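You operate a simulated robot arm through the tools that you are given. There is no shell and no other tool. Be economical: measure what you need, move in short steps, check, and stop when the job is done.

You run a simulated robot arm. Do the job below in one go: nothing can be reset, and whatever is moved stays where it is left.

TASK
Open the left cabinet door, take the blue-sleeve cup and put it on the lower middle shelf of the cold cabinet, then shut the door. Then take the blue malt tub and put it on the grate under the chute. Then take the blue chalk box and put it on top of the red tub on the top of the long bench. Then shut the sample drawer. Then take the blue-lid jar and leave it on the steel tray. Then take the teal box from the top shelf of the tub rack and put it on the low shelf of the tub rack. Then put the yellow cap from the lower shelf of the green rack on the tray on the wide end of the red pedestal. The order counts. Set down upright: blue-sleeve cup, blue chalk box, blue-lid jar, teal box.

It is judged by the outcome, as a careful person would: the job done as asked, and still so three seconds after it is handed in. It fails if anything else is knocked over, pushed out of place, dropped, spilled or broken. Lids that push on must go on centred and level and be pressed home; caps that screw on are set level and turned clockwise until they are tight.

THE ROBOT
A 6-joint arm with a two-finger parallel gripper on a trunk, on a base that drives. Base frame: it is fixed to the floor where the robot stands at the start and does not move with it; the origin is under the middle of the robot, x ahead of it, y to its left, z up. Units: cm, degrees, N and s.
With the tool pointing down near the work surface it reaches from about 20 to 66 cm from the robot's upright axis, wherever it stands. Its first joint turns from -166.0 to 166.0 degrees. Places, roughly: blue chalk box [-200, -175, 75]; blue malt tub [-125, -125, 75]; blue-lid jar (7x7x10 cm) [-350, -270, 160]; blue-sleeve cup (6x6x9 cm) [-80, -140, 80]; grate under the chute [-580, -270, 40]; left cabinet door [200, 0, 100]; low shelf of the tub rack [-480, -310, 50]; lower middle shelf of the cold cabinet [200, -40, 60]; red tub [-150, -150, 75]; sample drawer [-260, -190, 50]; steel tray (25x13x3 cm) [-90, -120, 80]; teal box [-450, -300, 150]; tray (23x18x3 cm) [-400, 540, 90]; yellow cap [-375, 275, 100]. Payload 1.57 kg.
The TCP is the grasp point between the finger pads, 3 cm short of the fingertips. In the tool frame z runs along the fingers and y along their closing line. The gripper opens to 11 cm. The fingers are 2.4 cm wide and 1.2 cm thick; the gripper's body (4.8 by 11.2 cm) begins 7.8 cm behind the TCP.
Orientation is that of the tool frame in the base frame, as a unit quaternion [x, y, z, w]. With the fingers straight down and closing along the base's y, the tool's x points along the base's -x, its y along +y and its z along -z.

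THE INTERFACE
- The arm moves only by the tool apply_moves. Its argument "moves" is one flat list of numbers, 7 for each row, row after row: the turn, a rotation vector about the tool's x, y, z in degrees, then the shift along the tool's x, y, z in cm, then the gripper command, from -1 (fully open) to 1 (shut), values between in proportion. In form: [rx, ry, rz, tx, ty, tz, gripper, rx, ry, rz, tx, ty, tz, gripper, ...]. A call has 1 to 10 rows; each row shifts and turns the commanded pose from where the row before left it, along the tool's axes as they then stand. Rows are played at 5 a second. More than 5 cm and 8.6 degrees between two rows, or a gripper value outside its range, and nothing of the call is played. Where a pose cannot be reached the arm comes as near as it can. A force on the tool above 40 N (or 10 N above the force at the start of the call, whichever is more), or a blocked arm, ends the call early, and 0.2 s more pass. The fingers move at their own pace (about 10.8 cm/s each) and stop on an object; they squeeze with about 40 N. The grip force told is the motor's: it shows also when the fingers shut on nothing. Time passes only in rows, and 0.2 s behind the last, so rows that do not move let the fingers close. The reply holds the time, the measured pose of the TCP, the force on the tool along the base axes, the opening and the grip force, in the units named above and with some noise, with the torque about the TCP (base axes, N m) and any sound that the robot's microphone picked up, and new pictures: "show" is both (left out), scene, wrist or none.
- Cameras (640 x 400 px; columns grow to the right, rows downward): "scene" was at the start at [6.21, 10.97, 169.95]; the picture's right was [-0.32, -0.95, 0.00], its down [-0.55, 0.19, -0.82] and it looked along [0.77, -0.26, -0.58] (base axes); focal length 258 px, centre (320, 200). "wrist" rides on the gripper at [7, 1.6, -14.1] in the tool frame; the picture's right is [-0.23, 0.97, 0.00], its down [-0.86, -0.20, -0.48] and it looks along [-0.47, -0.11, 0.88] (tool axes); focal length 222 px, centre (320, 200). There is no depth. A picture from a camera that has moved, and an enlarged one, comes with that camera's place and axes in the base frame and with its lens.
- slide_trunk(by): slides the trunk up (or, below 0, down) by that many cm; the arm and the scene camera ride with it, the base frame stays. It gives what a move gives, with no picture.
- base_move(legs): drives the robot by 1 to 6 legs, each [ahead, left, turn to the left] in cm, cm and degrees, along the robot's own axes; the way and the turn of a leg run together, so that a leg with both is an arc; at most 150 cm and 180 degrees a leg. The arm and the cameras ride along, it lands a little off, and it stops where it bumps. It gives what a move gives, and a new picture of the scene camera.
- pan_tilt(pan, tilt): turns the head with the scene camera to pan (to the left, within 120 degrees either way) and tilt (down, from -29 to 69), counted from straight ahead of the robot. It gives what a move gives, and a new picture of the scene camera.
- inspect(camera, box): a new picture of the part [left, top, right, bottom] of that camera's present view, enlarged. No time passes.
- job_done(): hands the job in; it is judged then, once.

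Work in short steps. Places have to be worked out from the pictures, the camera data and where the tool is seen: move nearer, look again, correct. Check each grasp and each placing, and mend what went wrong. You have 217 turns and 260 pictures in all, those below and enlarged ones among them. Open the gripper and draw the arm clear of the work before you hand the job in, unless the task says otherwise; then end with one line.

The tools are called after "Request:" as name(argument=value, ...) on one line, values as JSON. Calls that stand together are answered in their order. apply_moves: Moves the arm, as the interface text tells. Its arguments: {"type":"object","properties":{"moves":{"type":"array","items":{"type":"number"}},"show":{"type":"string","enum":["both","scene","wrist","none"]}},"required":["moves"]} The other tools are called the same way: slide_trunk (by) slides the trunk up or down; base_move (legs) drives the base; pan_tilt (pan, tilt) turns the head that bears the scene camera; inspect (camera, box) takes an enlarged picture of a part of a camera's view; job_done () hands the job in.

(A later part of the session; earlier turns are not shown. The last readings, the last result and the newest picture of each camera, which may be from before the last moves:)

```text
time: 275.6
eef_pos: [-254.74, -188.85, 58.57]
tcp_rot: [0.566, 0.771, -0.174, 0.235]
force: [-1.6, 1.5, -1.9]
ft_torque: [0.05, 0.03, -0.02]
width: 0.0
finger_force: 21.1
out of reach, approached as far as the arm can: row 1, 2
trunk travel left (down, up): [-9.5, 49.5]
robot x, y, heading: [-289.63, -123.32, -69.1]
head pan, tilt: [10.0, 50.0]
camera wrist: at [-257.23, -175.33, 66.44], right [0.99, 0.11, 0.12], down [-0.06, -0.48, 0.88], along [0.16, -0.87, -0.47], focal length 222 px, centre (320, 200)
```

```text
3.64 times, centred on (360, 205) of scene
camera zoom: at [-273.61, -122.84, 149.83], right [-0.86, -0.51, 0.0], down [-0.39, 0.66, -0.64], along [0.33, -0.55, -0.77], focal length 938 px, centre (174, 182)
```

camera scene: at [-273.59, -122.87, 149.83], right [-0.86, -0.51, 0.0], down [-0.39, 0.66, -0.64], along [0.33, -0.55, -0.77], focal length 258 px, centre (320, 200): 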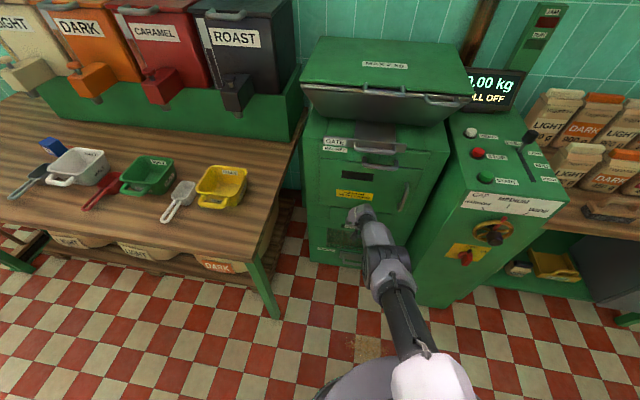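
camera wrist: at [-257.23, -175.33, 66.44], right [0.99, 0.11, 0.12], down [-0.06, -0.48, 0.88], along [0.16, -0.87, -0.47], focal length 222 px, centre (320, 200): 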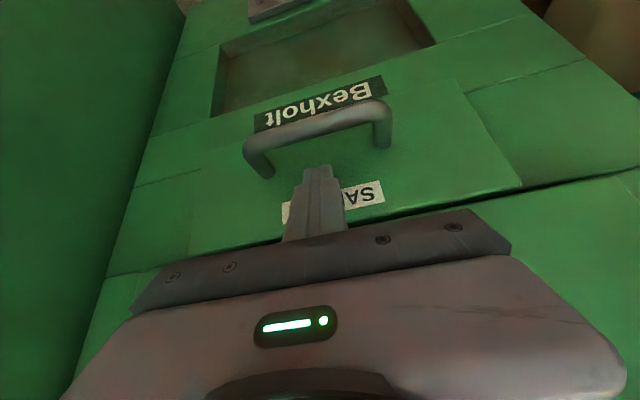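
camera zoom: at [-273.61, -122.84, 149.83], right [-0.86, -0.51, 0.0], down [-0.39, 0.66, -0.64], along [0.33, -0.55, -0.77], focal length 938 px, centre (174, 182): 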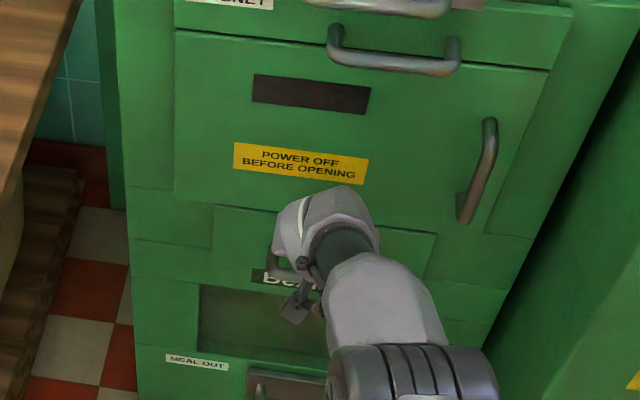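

Looks nearly flush. Push a little more to feel the stop.

Request:
base_move(legs=[[2.5, 0, 0]])

Request:
inspect(camera="scene", box=[290, 150, 430, 260])

```text
time: 276.3
eef_pos: [-254.69, -188.79, 58.04]
tcp_rot: [0.568, 0.772, -0.171, 0.229]
force: [-1.5, 3.6, 1.6]
ft_torque: [0.05, -0.04, -0.04]
width: 0.0
finger_force: 21.3
trunk travel left (down, up): [-9.5, 49.5]
robot x, y, heading: [-289.79, -123.43, -69.2]
head pan, tilt: [10.0, 50.0]
stopped in leg 1: the force on the tool passed its limit at 68 N (the readings are from after the stop); the commanded pose is now the measured one
camera scene: at [-273.42, -123.32, 149.83], right [-0.86, -0.51, 0.0], down [-0.39, 0.66, -0.64], along [0.33, -0.55, -0.77], focal length 258 px, centre (320, 200)
```

scene: 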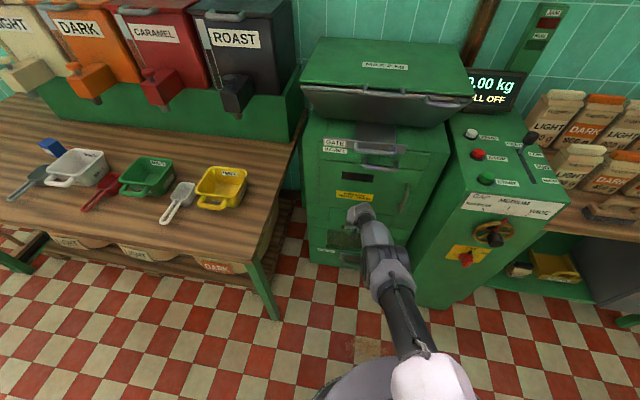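

```text
3.64 times, centred on (360, 205) of scene
camera zoom: at [-273.42, -123.32, 149.83], right [-0.86, -0.51, 0.0], down [-0.39, 0.66, -0.64], along [0.33, -0.55, -0.77], focal length 938 px, centre (174, 182)
```

zoom: 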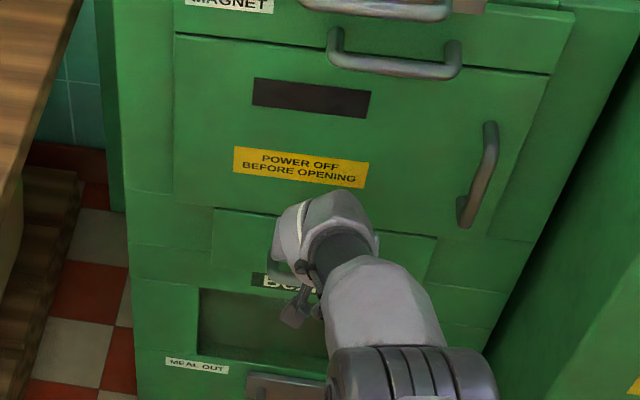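

The drawer is shut (hard stop). Withdraw along the finger axis so the handle is not hooked, then back off.

Request:
apply_moves(moves=[0, 0, 0, 0, 0, -3, 1, 0, 0, 0, 0, 0, -4, 1, 0, 0, 0, 2, 0, -4, 1], show="none")

Request:
base_move(legs=[[-25, 0, 0]])

Request:
inspect(camera="scene", box=[290, 130, 430, 260])

```text
time: 277.1
eef_pos: [-256.99, -181.43, 66.29]
tcp_rot: [0.569, 0.771, -0.172, 0.228]
force: [-0.4, -0.7, 0.1]
ft_torque: [0.02, -0.02, -0.01]
width: 0.0
finger_force: 21.3
trunk travel left (down, up): [-9.5, 49.5]
robot x, y, heading: [-289.63, -123.43, -68.9]
head pan, tilt: [10.0, 50.0]
```

```text
time: 278.9
eef_pos: [-265.74, -158.1, 66.19]
tcp_rot: [0.567, 0.773, -0.171, 0.228]
force: [-1.1, -0.1, -0.4]
ft_torque: [0.01, 0.01, 0.05]
width: 0.02
finger_force: 21.4
trunk travel left (down, up): [-9.5, 49.5]
robot x, y, heading: [-298.5, -100.34, -69.1]
head pan, tilt: [10.0, 50.0]
camera scene: at [-282.35, -99.95, 149.83], right [-0.86, -0.52, 0.0], down [-0.39, 0.66, -0.64], along [0.33, -0.55, -0.77], focal length 258 px, centre (320, 200)
```

scene: 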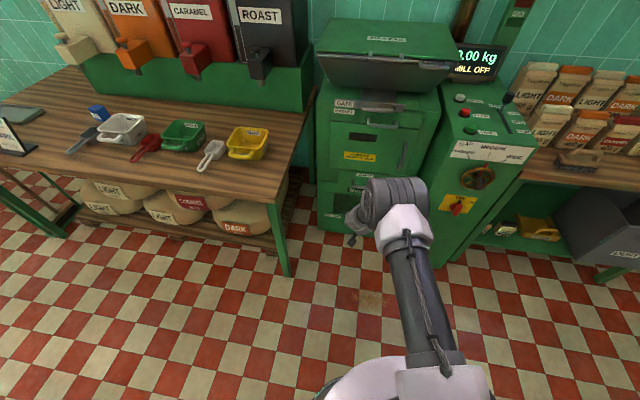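

```text
3.08 times, centred on (360, 195) of scene
camera zoom: at [-282.35, -99.95, 149.83], right [-0.86, -0.52, 0.0], down [-0.39, 0.66, -0.64], along [0.33, -0.55, -0.77], focal length 794 px, centre (197, 215)
```

zoom: 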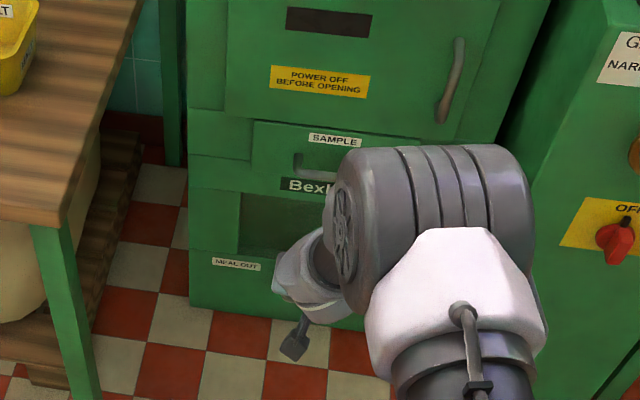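

Drawer flush. Next the blue-lid jar on the wall shelf: raise the trunk, move along the aisle and look.

Request:
slide_trunk(by=30)

Request:
base_move(legs=[[0, -109, 0]])

Request:
pan_tilt(pan=15, tilt=15)

```text
time: 281.9
eef_pos: [-265.52, -157.98, 96.26]
tcp_rot: [0.567, 0.773, -0.171, 0.229]
force: [-0.3, 0.1, -0.8]
ft_torque: [-0.02, -0.01, 0.0]
width: 0.0
finger_force: 21.0
trunk travel left (down, up): [-39.5, 19.5]
robot x, y, heading: [-298.39, -100.14, -69.1]
head pan, tilt: [10.0, 50.0]
```

```text
time: 287.5
eef_pos: [-366.95, -197.08, 96.29]
tcp_rot: [0.567, 0.773, -0.171, 0.229]
force: [1.1, -0.3, -0.7]
ft_torque: [-0.03, -0.03, 0.02]
width: 0.01
finger_force: 21.3
trunk travel left (down, up): [-39.5, 19.5]
robot x, y, heading: [-400.17, -139.58, -69.0]
head pan, tilt: [10.0, 50.0]
camera scene: at [-383.75, -139.04, 179.83], right [-0.86, -0.52, 0.0], down [-0.4, 0.66, -0.64], along [0.33, -0.55, -0.77], focal length 258 px, centre (320, 200)
```

scene: 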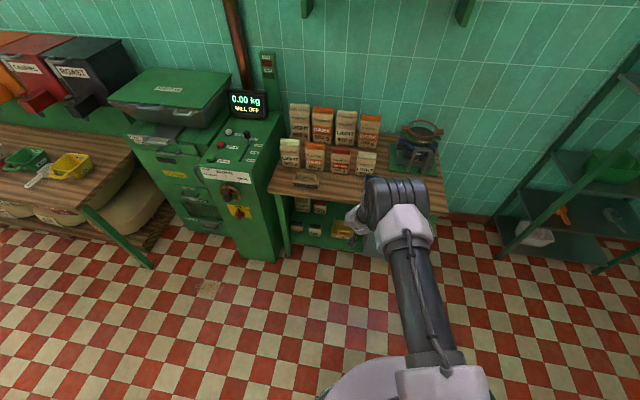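

```text
time: 288.5
eef_pos: [-367.09, -197.02, 96.4]
tcp_rot: [0.566, 0.773, -0.171, 0.229]
force: [0.7, -0.5, -0.1]
ft_torque: [0.05, 0.01, 0.01]
width: 0.02
finger_force: 21.0
trunk travel left (down, up): [-39.5, 19.5]
robot x, y, heading: [-399.8, -139.18, -69.1]
head pan, tilt: [15.0, 15.0]
camera scene: at [-382.19, -139.99, 185.2], right [-0.81, -0.59, 0.0], down [-0.15, 0.21, -0.97], along [0.57, -0.78, -0.26], focal length 258 px, centre (320, 200)
```

scene: 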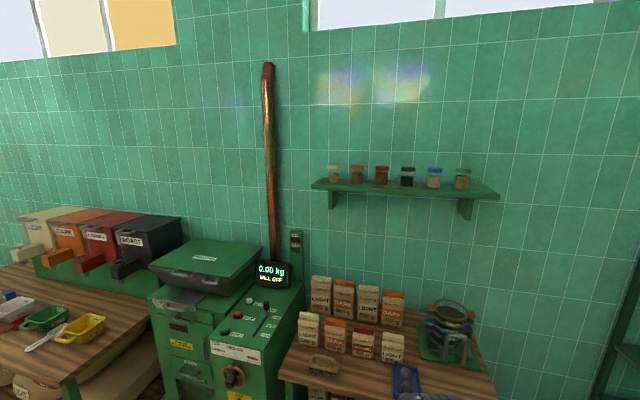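

Jar with the blue lid is the fifth one, near (-353,-277,162), with ~12 cm spacing. I raise the trunk and arm, then tip the tool towards horizontal for a frontal grasp.

Request:
slide_trunk(by=19.5)

Request:
apply_moves(moves=[0, 0, 0, -2.7, 0, -4, 1, 0, 0, 0, -2.7, 0, -4, 1, 0, 0, 0, -2.7, 0, -4, 1, 0, 0, 0, -2.7, 0, -4, 0, 0, 0, 0, -2.7, 0, -4, 0, 0, 0, 0, -2.7, 0, -4, 0, 0, 0, 0, -2.7, 0, -4, 0, 0, 0, 0, -2.7, 0, -4, 0, 0, 0, 0, -2.7, 0, -4, -0.6, 0, 0, 0, -2.7, 0, -4, -0.6], show="none")

Request:
apply_moves(moves=[0, -8.5, 0, 0, 0, 0, -0.6, 0, -8.5, 0, 0, 0, 0, -0.6, 0, -8.5, 0, 0, 0, 0, -0.6, 0, -8.5, 0, 0, 0, 0, -0.6, 0, -8.5, 0, 0, 0, 0, -0.6, 0, -5, 0, 0, 0, 0, -0.6], show="none")

Request:
inspect(camera="scene", box=[290, 120, 530, 270])

```text
time: 290.6
eef_pos: [-367.01, -197.01, 115.91]
tcp_rot: [0.567, 0.773, -0.171, 0.23]
force: [-0.1, 0.4, 0.2]
ft_torque: [-0.02, 0.0, -0.02]
width: 0.0
finger_force: 21.6
trunk travel left (down, up): [-59.0, 0.0]
robot x, y, heading: [-399.79, -139.22, -69.0]
head pan, tilt: [15.0, 15.0]
```

```text
time: 292.9
eef_pos: [-366.69, -197.32, 164.41]
tcp_rot: [0.566, 0.773, -0.17, 0.229]
force: [0.0, 0.7, -0.4]
ft_torque: [0.02, 0.0, -0.01]
width: 8.78
finger_force: 0.1
trunk travel left (down, up): [-59.0, 0.0]
robot x, y, heading: [-400.03, -139.19, -68.8]
head pan, tilt: [15.0, 15.0]
```

```text
time: 294.2
eef_pos: [-366.65, -197.52, 164.0]
tcp_rot: [0.45, 0.615, -0.385, 0.522]
force: [0.0, 0.0, -0.2]
ft_torque: [0.01, -0.01, 0.01]
width: 8.8
finger_force: 0.1
trunk travel left (down, up): [-59.0, 0.0]
robot x, y, heading: [-399.79, -139.25, -68.8]
head pan, tilt: [15.0, 15.0]
```

```text
2.67 times, centred on (410, 195) of scene
camera zoom: at [-382.18, -139.99, 204.7], right [-0.81, -0.59, 0.0], down [-0.15, 0.21, -0.97], along [0.57, -0.78, -0.26], focal length 688 px, centre (80, 213)
```

zoom: 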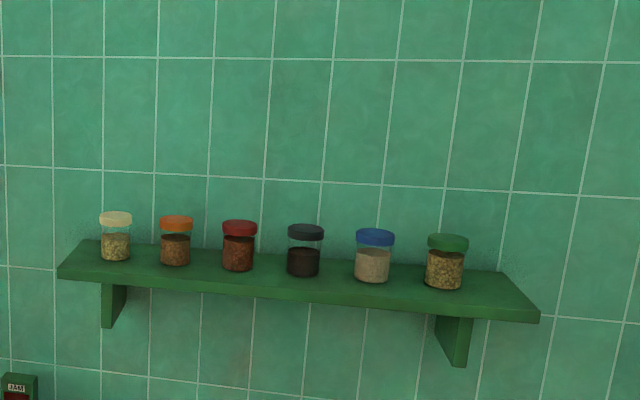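

Tool is near-horizontal. Jar base at about (-354.6,-272), shelf z≈158.6. Drive in and to the right, then check with the wrist camera.

Request:
base_move(legs=[[42, -16, 0]])

Request:
inspect(camera="wrist", box=[0, 0, 640, 400])

```text
time: 297.0
eef_pos: [-367.2, -243.35, 164.08]
tcp_rot: [0.453, 0.613, -0.387, 0.519]
force: [0.6, 0.6, -0.2]
ft_torque: [0.02, 0.0, 0.0]
width: 8.8
finger_force: 0.1
trunk travel left (down, up): [-59.0, 0.0]
robot x, y, heading: [-399.88, -184.59, -69.3]
head pan, tilt: [15.0, 15.0]
camera scene: at [-382.24, -185.64, 204.7], right [-0.81, -0.58, 0.0], down [-0.15, 0.21, -0.97], along [0.56, -0.78, -0.26], focal length 258 px, centre (320, 200)
```

scene: 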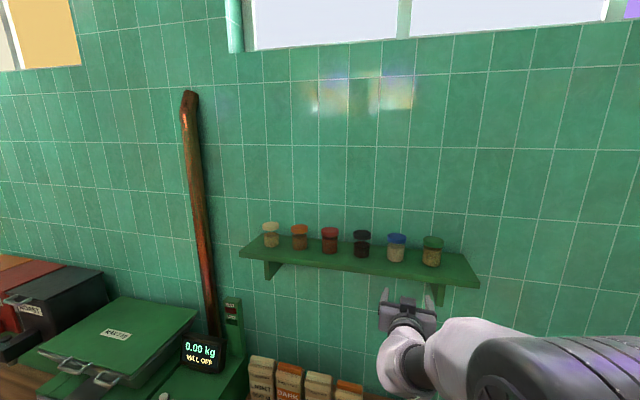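

```text
1.00 times, centred on (320, 200) of wrist (not enlarged: the box is as wide or as high as the picture)
camera zoom: at [-369.93, -228.57, 159.51], right [0.94, 0.25, 0.22], down [-0.28, 0.26, 0.92], along [0.17, -0.93, 0.32], focal length 222 px, centre (320, 200)
```

zoom: 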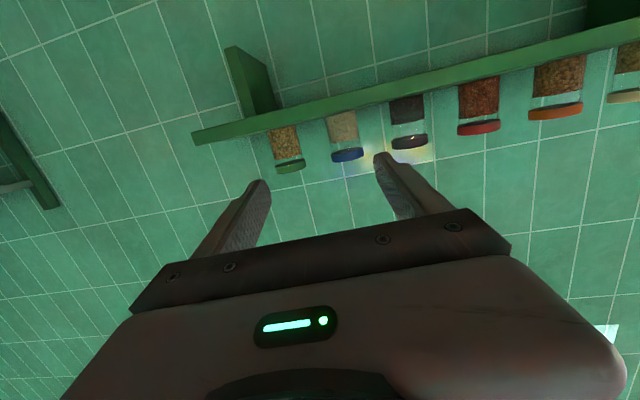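

Jar at about (-355,-270.3), base z 159. Move base 15 forward, 3 left and re-measure.

Request:
base_move(legs=[[15, 3.0, 0]])

Request:
inspect(camera="wrist", box=[0, 0, 640, 400])

```text
time: 298.4
eef_pos: [-358.77, -256.14, 164.12]
tcp_rot: [0.45, 0.614, -0.386, 0.521]
force: [1.0, -0.4, -0.3]
ft_torque: [0.02, 0.01, 0.0]
width: 8.78
finger_force: 0.1
trunk travel left (down, up): [-59.0, 0.0]
robot x, y, heading: [-391.68, -197.48, -69.0]
head pan, tilt: [15.0, 15.0]
camera scene: at [-374.16, -198.41, 204.72], right [-0.81, -0.59, 0.0], down [-0.15, 0.21, -0.97], along [0.57, -0.78, -0.26], focal length 258 px, centre (320, 200)
```

scene: 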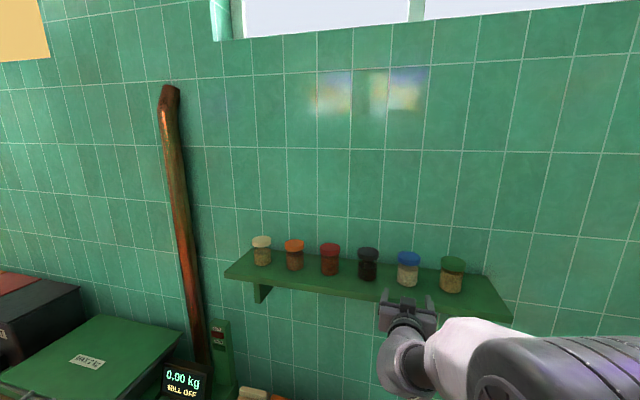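

```text
1.00 times, centred on (320, 200) of wrist (not enlarged: the box is as wide or as high as the picture)
camera zoom: at [-361.65, -241.31, 159.55], right [0.94, 0.25, 0.22], down [-0.29, 0.26, 0.92], along [0.18, -0.93, 0.32], focal length 222 px, centre (320, 200)
```

zoom: 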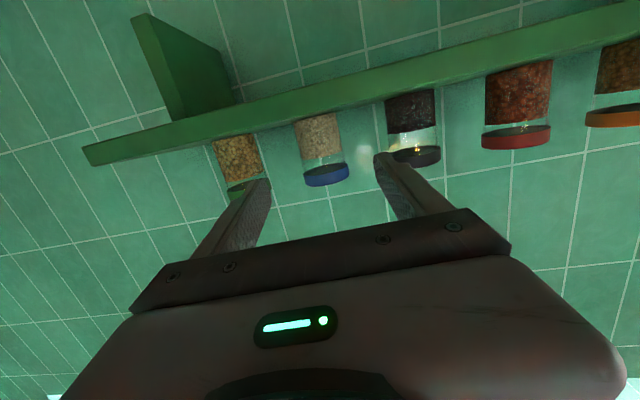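

Jar centred ahead (16.6 cm). Advance level by arm, 10 cm.

Request:
apply_moves(moves=[0, 0, 0, -0.5, 0, 3.3, -0.6, 0, 0, 0, -0.5, 0, 3.3, -0.6, 0, 0, 0, -0.5, 0, 3.3, -0.6], show="wrist")

```text
time: 299.2
eef_pos: [-355.98, -266.11, 163.98]
tcp_rot: [0.452, 0.614, -0.386, 0.519]
force: [0.2, 0.2, -0.6]
ft_torque: [0.0, -0.02, -0.04]
width: 8.82
finger_force: 0.0
trunk travel left (down, up): [-59.0, 0.0]
robot x, y, heading: [-392.01, -197.58, -69.1]
head pan, tilt: [15.0, 15.0]
camera wrist: at [-358.82, -251.22, 159.33], right [0.94, 0.25, 0.22], down [-0.29, 0.26, 0.92], along [0.18, -0.93, 0.32], focal length 222 px, centre (320, 200)
```

wrist: 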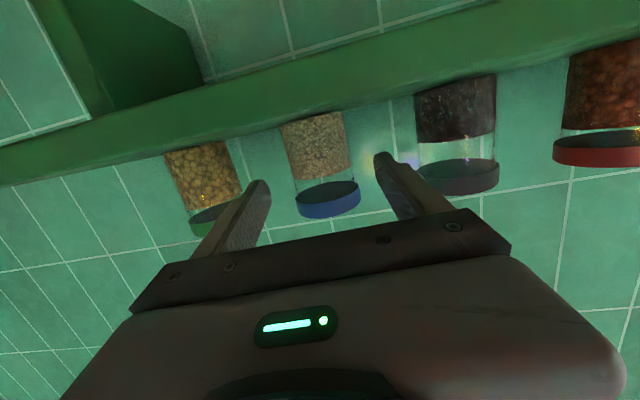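

Advance 6.4 cm more and close on the jar.

Request:
apply_moves(moves=[0, 0, 0, -0.5, 0, 3.2, -0.6, 0, 0, 0, -0.5, 0, 3.2, -0.6, 0, 0, 0, 0, 0, 0, 0, 0, 0, 0, 0, 0, 0, 1, 0, 0, 0, 0, 0, 0, 1], show="wrist")

```text
time: 300.4
eef_pos: [-354.01, -271.94, 163.84]
tcp_rot: [0.45, 0.615, -0.385, 0.521]
force: [0.5, 0.8, 0.4]
ft_torque: [0.02, 0.0, -0.01]
width: 6.27
finger_force: 40.1
trunk travel left (down, up): [-59.0, 0.0]
robot x, y, heading: [-391.65, -197.59, -69.1]
head pan, tilt: [15.0, 15.0]
camera wrist: at [-356.81, -257.19, 159.23], right [0.94, 0.25, 0.22], down [-0.29, 0.26, 0.92], along [0.18, -0.93, 0.32], focal length 222 px, centre (320, 200)
```

wrist: 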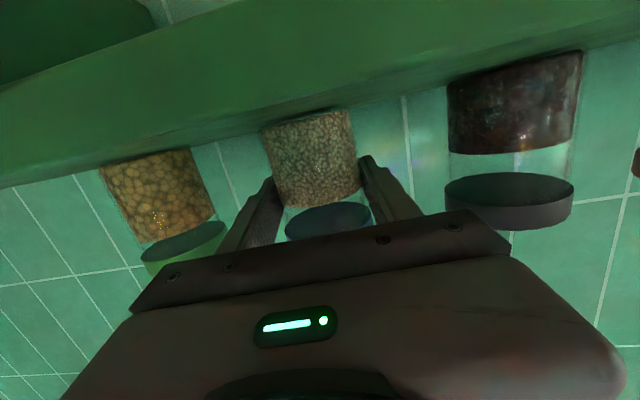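

Gripped (6.3 cm). Lift 5 cm and back the base off.

Request:
apply_moves(moves=[0, 0, 0, -2.5, 0, -0.4, 1, 0, 0, 0, -2.5, 0, -0.4, 1], show="wrist")

Request:
base_move(legs=[[-40, 0, 0]])

```text
time: 301.0
eef_pos: [-353.76, -271.98, 168.96]
tcp_rot: [0.451, 0.614, -0.385, 0.521]
force: [0.5, 0.2, -1.8]
ft_torque: [-0.01, -0.04, 0.0]
width: 6.26
finger_force: 39.9
trunk travel left (down, up): [-59.0, 0.0]
robot x, y, heading: [-391.9, -197.81, -68.9]
head pan, tilt: [15.0, 15.0]
camera wrist: at [-356.64, -257.13, 164.33], right [0.94, 0.25, 0.22], down [-0.29, 0.26, 0.92], along [0.18, -0.93, 0.32], focal length 222 px, centre (320, 200)
```

wrist: 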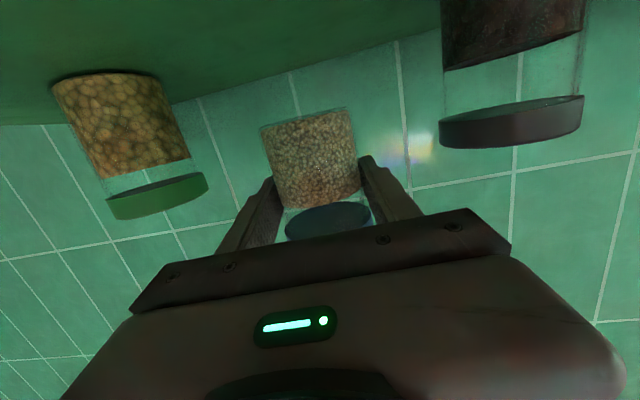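

```text
time: 303.5
eef_pos: [-368.27, -235.41, 168.87]
tcp_rot: [0.454, 0.612, -0.388, 0.519]
force: [0.6, -0.8, -0.9]
ft_torque: [0.03, -0.02, -0.01]
width: 6.27
finger_force: 40.3
trunk travel left (down, up): [-59.0, 0.0]
robot x, y, heading: [-405.56, -160.97, -69.6]
head pan, tilt: [15.0, 15.0]
camera scene: at [-387.99, -161.84, 204.7], right [-0.82, -0.58, 0.0], down [-0.15, 0.21, -0.97], along [0.56, -0.79, -0.26], focal length 258 px, centre (320, 200)
```

scene: 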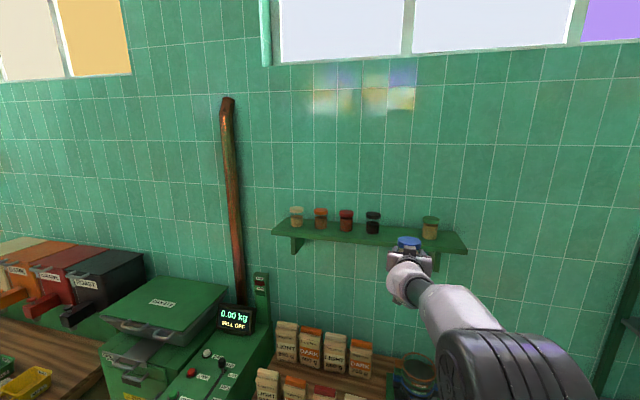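

Jar in hand, but a horizontal tool can't reach down to the tray height. I'll put the jar back on its spot and regrasp it with the tool tilted (~56°), which does reach low. Drive back in.

Request:
base_move(legs=[[40, -0.5, 0.5]])

Request:
inspect(camera="wrist", box=[0, 0, 640, 400])

```text
time: 305.9
eef_pos: [-354.67, -272.75, 168.91]
tcp_rot: [0.454, 0.613, -0.388, 0.519]
force: [-0.1, 0.8, -1.5]
ft_torque: [0.01, 0.02, -0.01]
width: 6.28
finger_force: 39.7
trunk travel left (down, up): [-59.0, 0.0]
robot x, y, heading: [-392.56, -198.09, -69.7]
head pan, tilt: [15.0, 15.0]
camera scene: at [-374.57, -199.11, 204.71], right [-0.81, -0.58, 0.0], down [-0.15, 0.21, -0.97], along [0.56, -0.79, -0.26], focal length 258 px, centre (320, 200)
```

scene: 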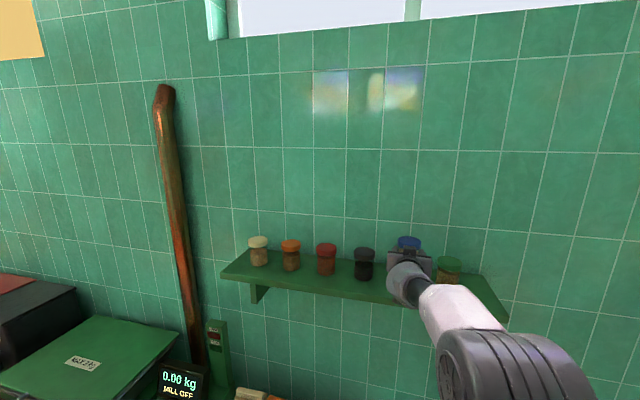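

```text
1.00 times, centred on (320, 200) of wrist (not enlarged: the box is as wide or as high as the picture)
camera zoom: at [-357.46, -257.84, 164.28], right [0.94, 0.25, 0.22], down [-0.28, 0.26, 0.92], along [0.17, -0.93, 0.32], focal length 222 px, centre (320, 200)
```

zoom: 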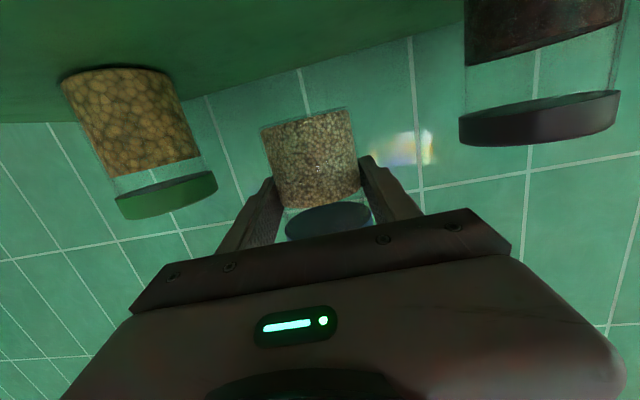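

Lower onto the shelf (2 cm nearer the edge).

Request:
apply_moves(moves=[0, 0, 0, 2.6, 0, -0.6, 1, 0, 0, 0, 2.4, 0, -0.6, 1], show="none")

Request:
apply_moves(moves=[0, 0, 0, 0.25, 0, 0, 1, 0, 0, 0, 0.2, 0, 0, 1], show="wrist")

```text
time: 306.6
eef_pos: [-355.21, -270.81, 164.2]
tcp_rot: [0.453, 0.612, -0.387, 0.519]
force: [-0.4, -0.2, -0.7]
ft_torque: [0.02, -0.02, -0.01]
width: 6.26
finger_force: 39.9
trunk travel left (down, up): [-59.0, 0.0]
robot x, y, heading: [-392.25, -198.35, -69.5]
head pan, tilt: [15.0, 15.0]
```

```text
time: 307.1
eef_pos: [-355.26, -270.69, 163.77]
tcp_rot: [0.452, 0.613, -0.387, 0.52]
force: [0.1, -0.2, -1.5]
ft_torque: [0.01, 0.0, 0.0]
width: 6.29
finger_force: 40.5
trunk travel left (down, up): [-59.0, 0.0]
robot x, y, heading: [-392.34, -198.14, -69.4]
head pan, tilt: [15.0, 15.0]
camera wrist: at [-358.02, -255.83, 159.11], right [0.94, 0.25, 0.22], down [-0.28, 0.26, 0.92], along [0.17, -0.93, 0.32], focal length 222 px, centre (320, 200)
```

wrist: 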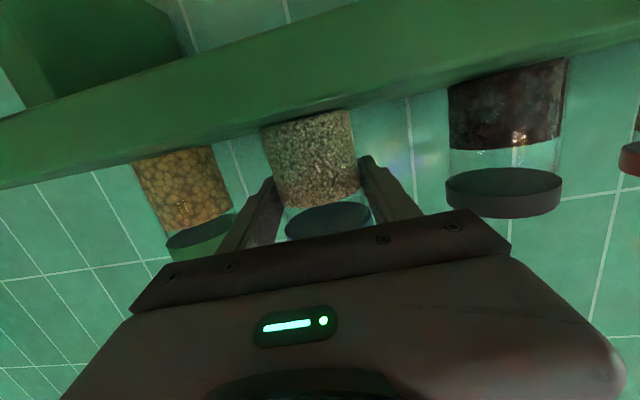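

Touching closely; lower another bit to feel the contact, then release and back off straight.

Request:
apply_moves(moves=[0, 0, 0, 0.2, 0, 0, 1, 0, 0, 0, 0.15, 0, 0, 1], show="none")

```text
time: 307.8
eef_pos: [-355.34, -270.55, 163.74]
tcp_rot: [0.452, 0.611, -0.388, 0.521]
force: [2.2, -4.9, 15.5]
ft_torque: [0.1, -0.15, -0.04]
width: 6.27
finger_force: 39.7
trunk travel left (down, up): [-59.0, 0.0]
robot x, y, heading: [-392.75, -198.04, -69.4]
head pan, tilt: [15.0, 15.0]
```

Request:
apply_moves(moves=[0, 0, 0, -0.3, 0, 0, 0.5, 0, 0, 0, 0, 0, 0, -0.6, 0, 0, 0, 0, 0, 0, -0.6, 0, 0, 0, 0, 0, -4, -0.6, 0, 0, 0, 0, 0, -4, -0.6, 0, 0, 0, 0, 0, -3, -0.6, 0, 8.5, 0, 0, 0, 0, -0.6, 0, 8.5, 0, 0, 0, 0, -0.6, 0, 8, 0, 0, 0, 0, -0.6], show="both")

```text
time: 309.8
eef_pos: [-358.72, -260.6, 165.42]
tcp_rot: [0.52, 0.697, -0.301, 0.392]
force: [0.4, 0.2, 0.3]
ft_torque: [-0.01, 0.02, 0.01]
width: 8.83
finger_force: 0.1
out of reach, approached as far as the arm can: row 9
trunk travel left (down, up): [-59.0, 0.0]
robot x, y, heading: [-392.09, -198.25, -69.7]
head pan, tilt: [15.0, 15.0]
camera scene: at [-374.56, -199.13, 204.7], right [-0.81, -0.58, 0.0], down [-0.15, 0.21, -0.97], along [0.56, -0.79, -0.26], focal length 258 px, centre (320, 200)
camera wrist: at [-361.41, -245.07, 166.65], right [0.97, 0.16, 0.18], down [-0.17, -0.08, 0.98], along [0.17, -0.98, -0.05], focal length 222 px, centre (320, 200)
```

scene: 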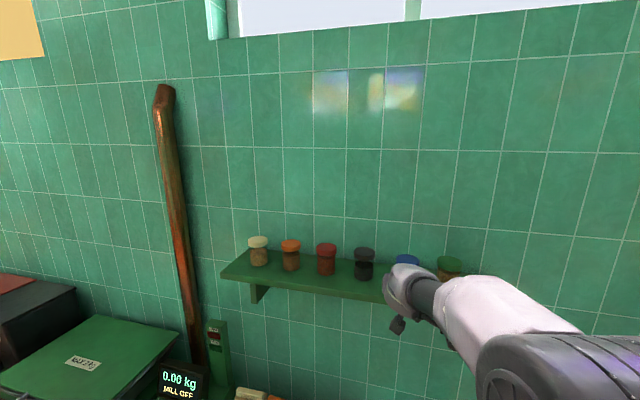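
wrist: 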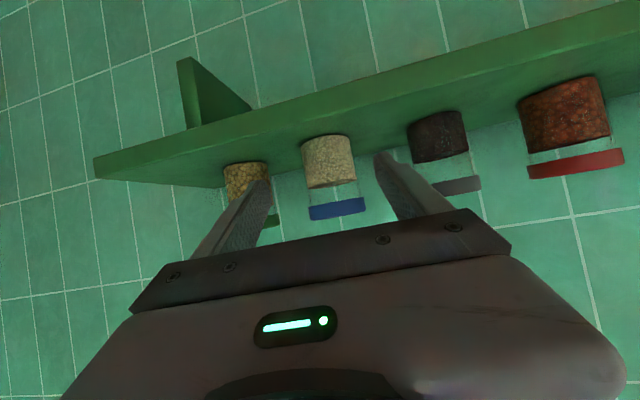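

Tool is tilted at 59°. Advance horizontally to the jar.

Request:
apply_moves(moves=[0, 0, 0, -1.6, 0.2, 3.1, -0.6, 0, 0, 0, -1.6, 0.2, 3.1, -0.6, 0, 0, 0, -1.6, 0.15, 3.1, -0.6], show="wrist")

```text
time: 310.6
eef_pos: [-355.44, -270.7, 164.76]
tcp_rot: [0.521, 0.696, -0.302, 0.391]
force: [-0.1, -0.8, -0.1]
ft_torque: [0.01, 0.01, 0.01]
width: 8.81
finger_force: 0.1
trunk travel left (down, up): [-59.0, 0.0]
robot x, y, heading: [-392.29, -198.29, -69.5]
head pan, tilt: [15.0, 15.0]
camera wrist: at [-358.16, -255.2, 165.92], right [0.97, 0.16, 0.18], down [-0.17, -0.08, 0.98], along [0.17, -0.98, -0.05], focal length 222 px, centre (320, 200)
```

wrist: 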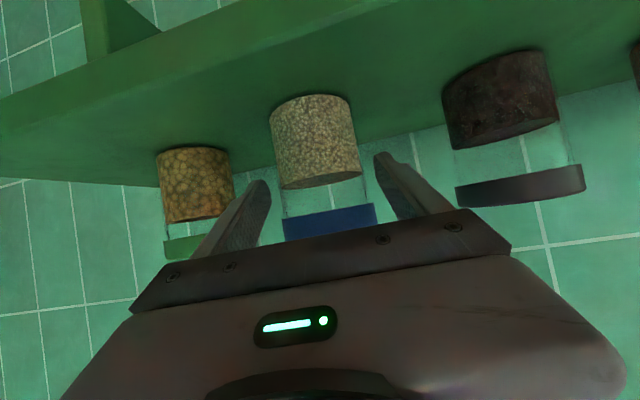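

Jar lies between the fingers; close and lift.

Request:
apply_moves(moves=[0, 0, 0, 0, 0, 0, 0.2, 0, 0, 0, 0, 0, 0, 1, 0, 0, 0, 0, 0, 0, 1, 0, 0, 0, -2.6, 0, -1.5, 1, 0, 0, 0, -2.6, 0, -1.5, 1], show="wrist")

```text
time: 311.8
eef_pos: [-355.27, -270.47, 170.78]
tcp_rot: [0.521, 0.697, -0.301, 0.391]
force: [0.0, -0.3, -1.5]
ft_torque: [-0.01, 0.02, 0.02]
width: 6.49
finger_force: 40.3
trunk travel left (down, up): [-59.0, 0.0]
robot x, y, heading: [-391.88, -198.02, -69.4]
head pan, tilt: [15.0, 15.0]
camera wrist: at [-358.02, -254.95, 172.12], right [0.97, 0.16, 0.18], down [-0.17, -0.08, 0.98], along [0.17, -0.98, -0.05], focal length 222 px, centre (320, 200)
```

wrist: 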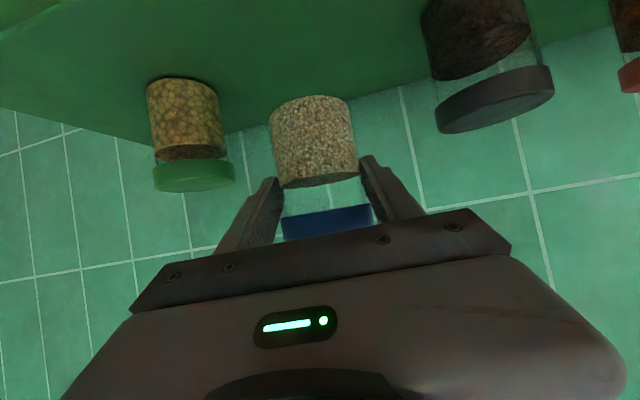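

Jar regrasped with tilt 59°. Back off and drive sideways along the aisle toward the bench's near end, arm high.

Request:
base_move(legs=[[-55, 0, 0], [0, 140, 0], [0, 140, 0], [0, 140, 0]])

```text
time: 334.9
eef_pos: [22.63, -69.8, 170.98]
tcp_rot: [0.52, 0.697, -0.301, 0.392]
force: [0.2, -0.6, -1.8]
ft_torque: [0.01, 0.0, 0.01]
width: 6.26
finger_force: 39.4
trunk travel left (down, up): [-59.0, 0.0]
robot x, y, heading: [-14.58, 2.34, -69.2]
head pan, tilt: [15.0, 15.0]
camera scene: at [3.2, 1.42, 204.7], right [-0.81, -0.58, 0.0], down [-0.15, 0.21, -0.97], along [0.56, -0.78, -0.26], focal length 258 px, centre (320, 200)
```

scene: 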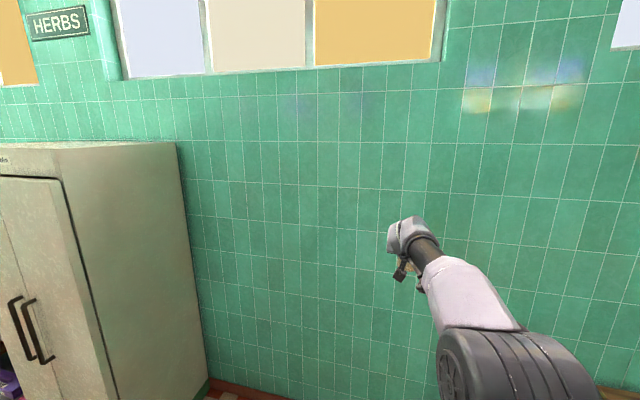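

Turn toward the bench end and move in from the wall side.

Request:
base_move(legs=[[0, 0, -98], [10, 90, 0]])

Request:
pan_tilt(pan=0, tilt=45)

```text
time: 343.8
eef_pos: [-83.8, -113.28, 170.91]
tcp_rot: [0.868, 0.053, -0.493, 0.023]
force: [0.3, -0.6, -1.1]
ft_torque: [-0.02, -0.01, 0.02]
width: 6.24
finger_force: 40.3
trunk travel left (down, up): [-59.0, 0.0]
robot x, y, heading: [-6.57, -88.56, -168.7]
head pan, tilt: [15.0, 15.0]
camera scene: at [-10.17, -106.01, 204.7], right [-0.44, 0.9, 0.0], down [0.23, 0.11, -0.97], along [-0.87, -0.43, -0.26], focal length 258 px, centre (320, 200)
```

scene: 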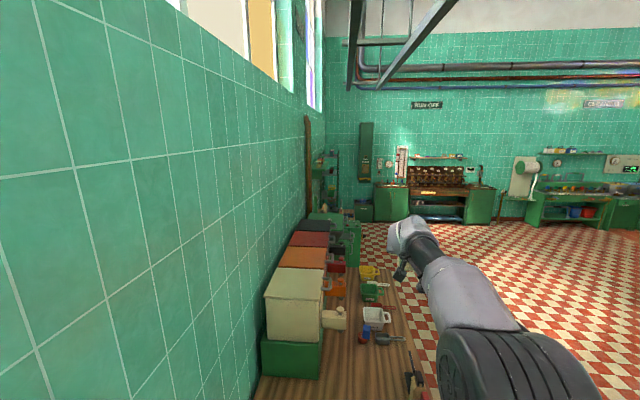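

```text
time: 344.8
eef_pos: [-83.7, -113.2, 170.89]
tcp_rot: [0.867, 0.053, -0.494, 0.023]
force: [0.5, 0.5, -2.2]
ft_torque: [-0.03, -0.01, 0.01]
width: 6.23
finger_force: 39.6
trunk travel left (down, up): [-59.0, 0.0]
robot x, y, heading: [-6.23, -88.26, -168.6]
head pan, tilt: [0.0, 45.0]
camera scene: at [-9.76, -103.46, 200.03], right [-0.2, 0.98, 0.0], down [0.69, 0.14, -0.71], along [-0.69, -0.14, -0.71], focal length 258 px, centre (320, 200)
```

scene: 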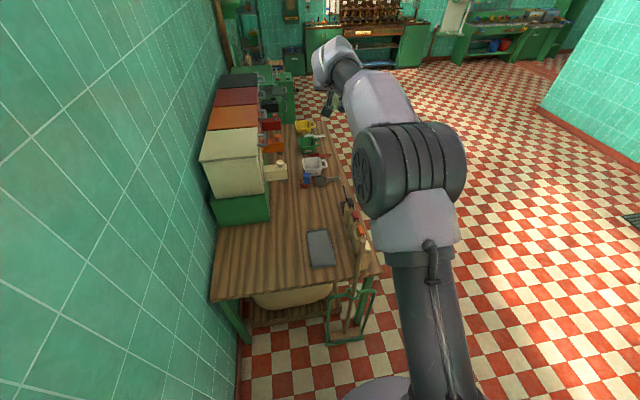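

Steel tray centre ≈ (-91.7,-120), z≈77. Reposition toward the wall side so the arm passes clear of the broom, ending with the jar above the tray.

Request:
base_move(legs=[[9.1, 18.4, 0], [0, 0, -9.5]])

Request:
slide_trunk(by=-40)

Request:
inspect(camera="scene", box=[200, 100, 520, 400])

Request:
inspect(camera="wrist", box=[0, 0, 640, 400])

```text
time: 347.1
eef_pos: [-91.88, -120.63, 170.81]
tcp_rot: [0.869, -0.015, -0.494, -0.017]
force: [-0.5, 0.1, -1.1]
ft_torque: [0.0, 0.01, -0.01]
width: 6.22
finger_force: 39.7
trunk travel left (down, up): [-59.0, 0.0]
robot x, y, heading: [-11.76, -108.45, -177.7]
head pan, tilt: [0.0, 45.0]
camera scene: at [-17.29, -122.76, 200.01], right [-0.04, 1.0, 0.0], down [0.71, 0.03, -0.71], along [-0.71, -0.03, -0.71], focal length 258 px, centre (320, 200)
```

scene: 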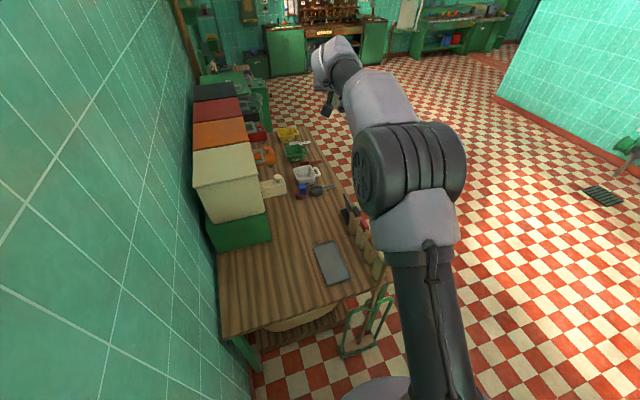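

```text
time: 350.9
eef_pos: [-91.82, -120.52, 130.89]
tcp_rot: [0.869, -0.015, -0.494, -0.016]
force: [0.3, -0.3, -1.3]
ft_torque: [0.0, -0.01, 0.01]
width: 6.24
finger_force: 39.9
trunk travel left (down, up): [-19.0, 40.0]
robot x, y, heading: [-11.14, -107.98, -178.1]
head pan, tilt: [0.0, 45.0]
```

```text
1.33 times, centred on (360, 250) of scene
camera zoom: at [-17.22, -122.66, 160.03], right [-0.04, 1.0, 0.0], down [0.71, 0.03, -0.71], along [-0.71, -0.03, -0.71], focal length 344 px, centre (267, 133)
```

zoom: 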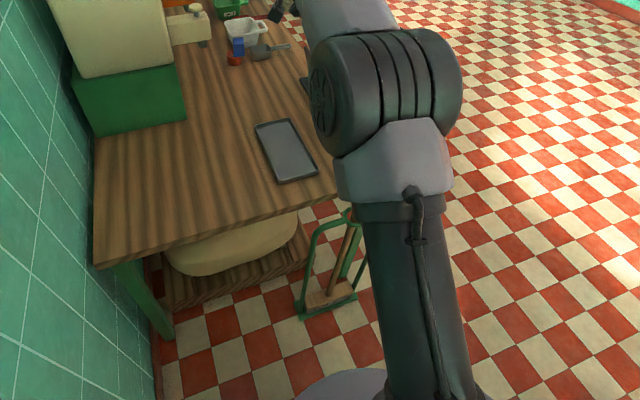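

```text
1.00 times, centred on (320, 200) of wrist (not enlarged: the box is as wide or as high as the picture)
camera zoom: at [-76.13, -122.9, 132.11], right [-0.16, -0.97, 0.18], down [-0.02, 0.19, 0.98], along [-0.99, 0.15, -0.05], focal length 222 px, centre (320, 200)
```

zoom: 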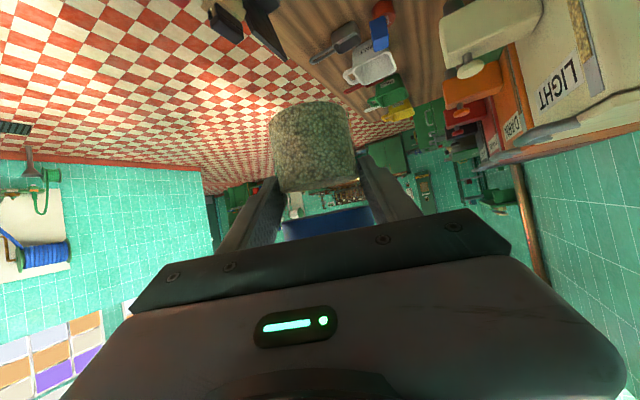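

Tray centre confirmed (-91.6,-119.9), z≈78; the jar is right above. Lower the trunk and then the arm.

Request:
slide_trunk(by=-19)

Request:
apply_moves(moves=[0, 0, 0, 3.7, 0, 2.2, 1, 0, 0, 0, 3.7, 0, 2.2, 1, 0, 0, 0, 3.7, 0, 2.2, 1, 0, 0, 0, 3.7, 0, 2.2, 1, 0, 0, 0, 3.7, 0, 2.2, 1])

```text
time: 353.0
eef_pos: [-91.83, -120.57, 111.87]
tcp_rot: [0.869, -0.015, -0.494, -0.015]
force: [-0.3, 0.6, -0.8]
ft_torque: [0.0, 0.0, -0.01]
width: 6.23
finger_force: 39.8
trunk travel left (down, up): [0.0, 59.0]
robot x, y, heading: [-11.8, -108.21, -177.9]
head pan, tilt: [0.0, 45.0]
```

```text
time: 354.2
eef_pos: [-91.85, -120.22, 90.49]
tcp_rot: [0.87, -0.014, -0.493, -0.014]
force: [0.1, 0.0, -0.5]
ft_torque: [0.03, -0.05, 0.03]
width: 6.24
finger_force: 39.7
trunk travel left (down, up): [0.0, 59.0]
robot x, y, heading: [-11.42, -108.23, -177.7]
head pan, tilt: [0.0, 45.0]
camera scene: at [-17.24, -122.66, 141.02], right [-0.04, 1.0, 0.0], down [0.71, 0.03, -0.71], along [-0.71, -0.03, -0.71], focal length 258 px, centre (320, 200)
camera wrist: at [-76.04, -122.63, 91.72], right [-0.16, -0.97, 0.18], down [-0.02, 0.19, 0.98], along [-0.99, 0.15, -0.05], focal length 222 px, centre (320, 200)
```

scene: 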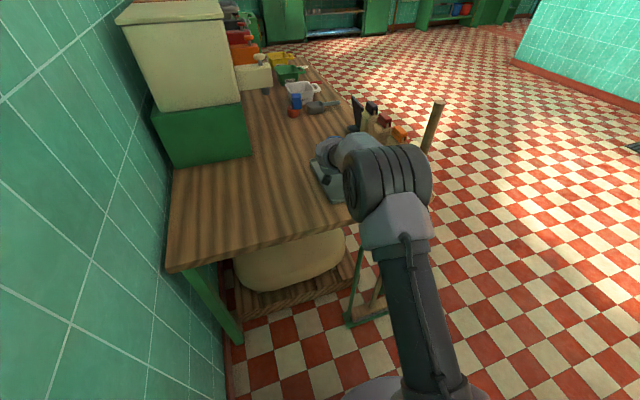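
wrist: 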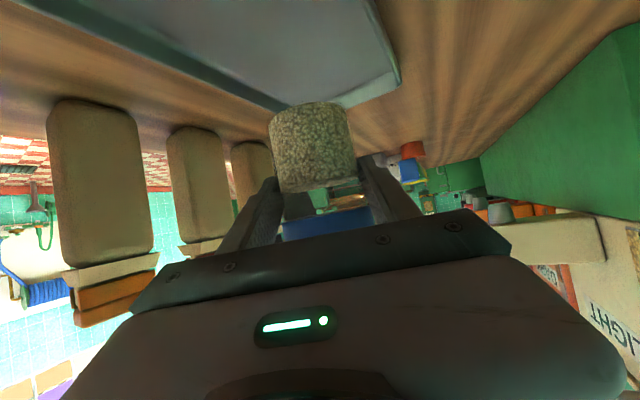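

The jar's foot point falls inside the tray, slightly to the wall side. Shift 1.3 cm and lower.

Request:
apply_moves(moves=[0, 0, 0, 2.3, -1.3, 1.4, 1, 0, 0, 0, 1.7, 0, 1.0, 1], show="wrist")

```text
time: 354.8
eef_pos: [-91.76, -118.85, 85.79]
tcp_rot: [0.869, -0.014, -0.494, -0.015]
force: [0.6, 0.2, -2.1]
ft_torque: [0.0, 0.0, -0.01]
width: 6.23
finger_force: 39.5
trunk travel left (down, up): [0.0, 59.0]
robot x, y, heading: [-11.63, -108.28, -177.7]
head pan, tilt: [0.0, 45.0]
camera wrist: at [-76.1, -121.17, 87.03], right [-0.16, -0.97, 0.18], down [-0.02, 0.19, 0.98], along [-0.99, 0.15, -0.05], focal length 222 px, centre (320, 200)
```

wrist: 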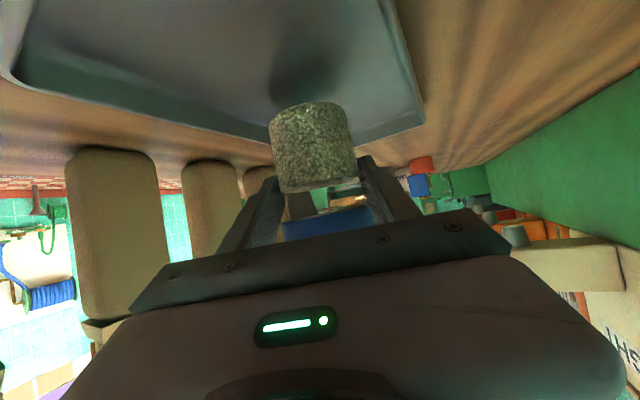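

Directly above the tray (shadow visible). Lower in small steps to contact.

Request:
apply_moves(moves=[0, 0, 0, 0.6, 0, 0.36, 1, 0, 0, 0, 0.5, 0, 0.3, 1, 0, 0, 0, 0.4, 0, 0.24, 1], show="none")

```text
time: 355.6
eef_pos: [-91.7, -118.93, 84.46]
tcp_rot: [0.868, -0.015, -0.496, -0.015]
force: [0.0, -0.3, 15.2]
ft_torque: [-0.41, 0.46, -0.02]
width: 6.25
finger_force: 40.2
trunk travel left (down, up): [0.0, 59.0]
robot x, y, heading: [-11.18, -108.43, -177.9]
head pan, tilt: [0.0, 45.0]
```

Contact (15 N). Ease, open and withdraw along the tool axis.

Request:
apply_moves(moves=[0, 0, 0, -0.2, 0, -0.1, 0.3, 0, 0, 0, 0, 0, 0, -0.5, 0, 0, 0, 0, 0, 0, -0.5, 0, 0, 0, 0, 0, -3, -0.5, 0, 0, 0, 0, 0, -3, -0.5, 0, 0, 0, -1, 0, -4, -0.5], show="wrist")

```text
time: 357.0
eef_pos: [-83.73, -119.39, 90.12]
tcp_rot: [0.869, -0.014, -0.494, -0.014]
force: [0.2, -0.3, -0.2]
ft_torque: [0.01, -0.01, 0.04]
width: 8.26
finger_force: 0.1
trunk travel left (down, up): [0.0, 59.0]
robot x, y, heading: [-11.47, -108.52, -177.7]
head pan, tilt: [0.0, 45.0]
camera wrist: at [-67.96, -121.73, 91.37], right [-0.16, -0.97, 0.18], down [-0.02, 0.19, 0.98], along [-0.99, 0.15, -0.05], focal length 222 px, centre (320, 200)
```

wrist: 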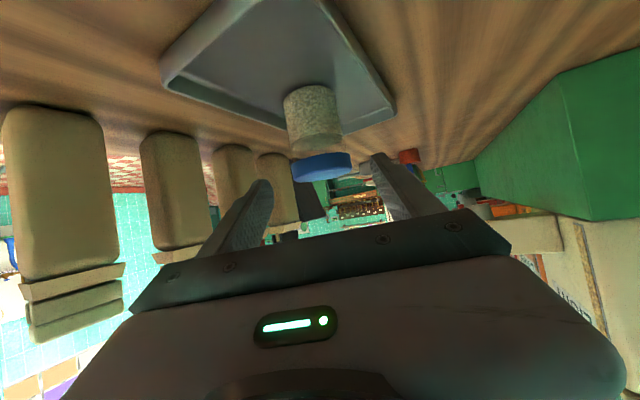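

Jar upright on the tray. Raise the arm and travel to the tub rack at the far end of the aisle.

Request:
slide_trunk(by=40)

Request:
base_move(legs=[[0, -112, 0], [0, 0, 20], [130, 0, 0], [130, 0, 0], [130, 0, 0], [80, 0, 0]])

Request:
pan_tilt(pan=45, tilt=30)

```text
time: 360.8
eef_pos: [-83.62, -119.36, 130.08]
tcp_rot: [0.869, -0.015, -0.494, -0.016]
force: [-0.1, -0.1, -0.8]
ft_torque: [0.01, -0.01, -0.01]
width: 8.26
finger_force: 0.0
trunk travel left (down, up): [-40.0, 19.0]
robot x, y, heading: [-11.54, -108.57, -177.6]
head pan, tilt: [0.0, 45.0]
```

```text
time: 389.9
eef_pos: [-514.44, -215.42, 130.06]
tcp_rot: [0.857, 0.144, -0.489, 0.075]
force: [0.1, 0.7, 0.8]
ft_torque: [0.02, 0.0, 0.01]
width: 8.25
finger_force: 0.1
trunk travel left (down, up): [-40.0, 19.0]
robot x, y, heading: [-451.21, -178.94, -156.5]
head pan, tilt: [0.0, 45.0]
camera scene: at [-451.32, -194.52, 181.02], right [-0.39, 0.92, 0.0], down [0.65, 0.28, -0.71], along [-0.65, -0.28, -0.71], focal length 258 px, centre (320, 200)
```

scene: 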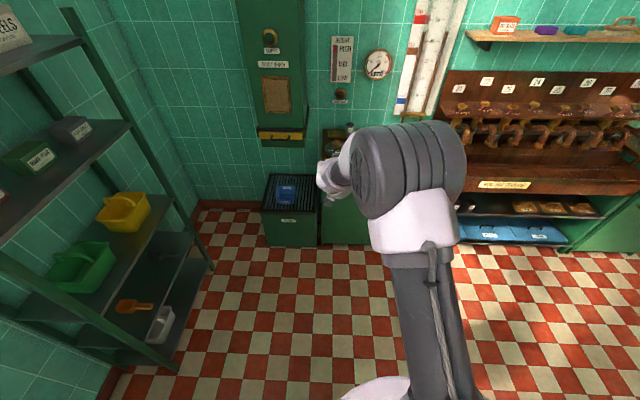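

```text
time: 391.0
eef_pos: [-514.43, -215.39, 130.12]
tcp_rot: [0.857, 0.144, -0.489, 0.075]
force: [-0.1, -0.3, -0.6]
ft_torque: [-0.04, 0.02, 0.03]
width: 8.25
finger_force: 0.0
trunk travel left (down, up): [-40.0, 19.0]
robot x, y, heading: [-451.04, -179.23, -156.5]
head pan, tilt: [45.0, 30.0]
camera scene: at [-447.16, -199.69, 183.28], right [-0.93, 0.37, 0.0], down [0.19, 0.46, -0.87], along [-0.32, -0.8, -0.5], focal length 258 px, centre (320, 200)
```

scene: 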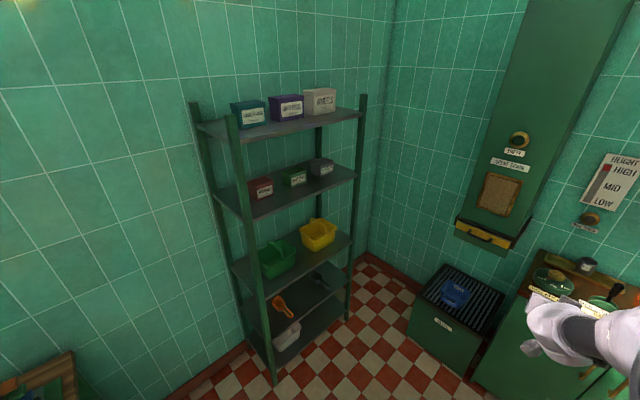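

Request:
inspect(camera="scene", box=[220, 200, 380, 390])

Request:
inspect(camera="scene", box=[180, 70, 380, 200])

```text
2.11 times, centred on (300, 295) of scene
camera zoom: at [-447.16, -199.69, 183.28], right [-0.93, 0.37, 0.0], down [0.19, 0.46, -0.87], along [-0.32, -0.8, -0.5], focal length 543 px, centre (362, 0)
```

zoom: 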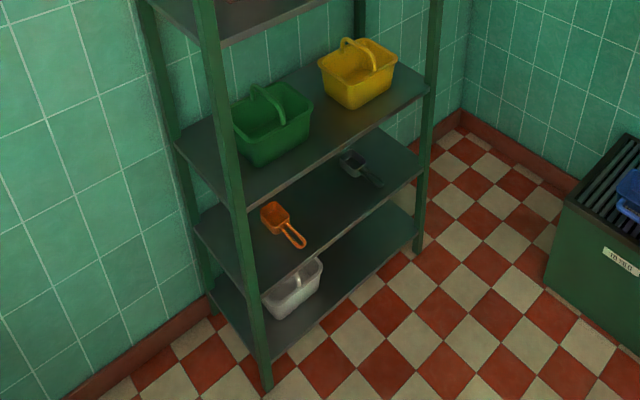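

```text
3.08 times, centred on (280, 135) of scene
camera zoom: at [-447.16, -199.69, 183.28], right [-0.93, 0.37, 0.0], down [0.19, 0.46, -0.87], along [-0.32, -0.8, -0.5], focal length 794 px, centre (443, 400)
```

zoom: 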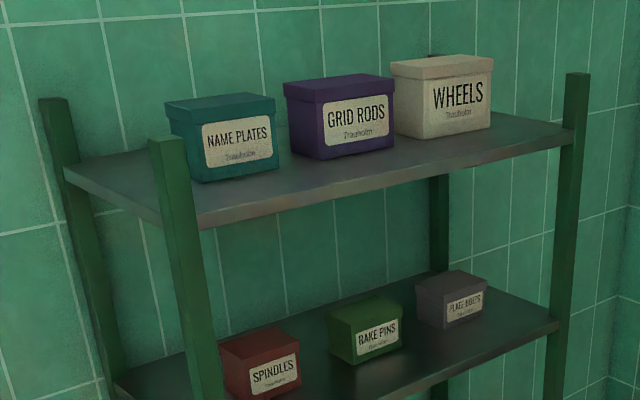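

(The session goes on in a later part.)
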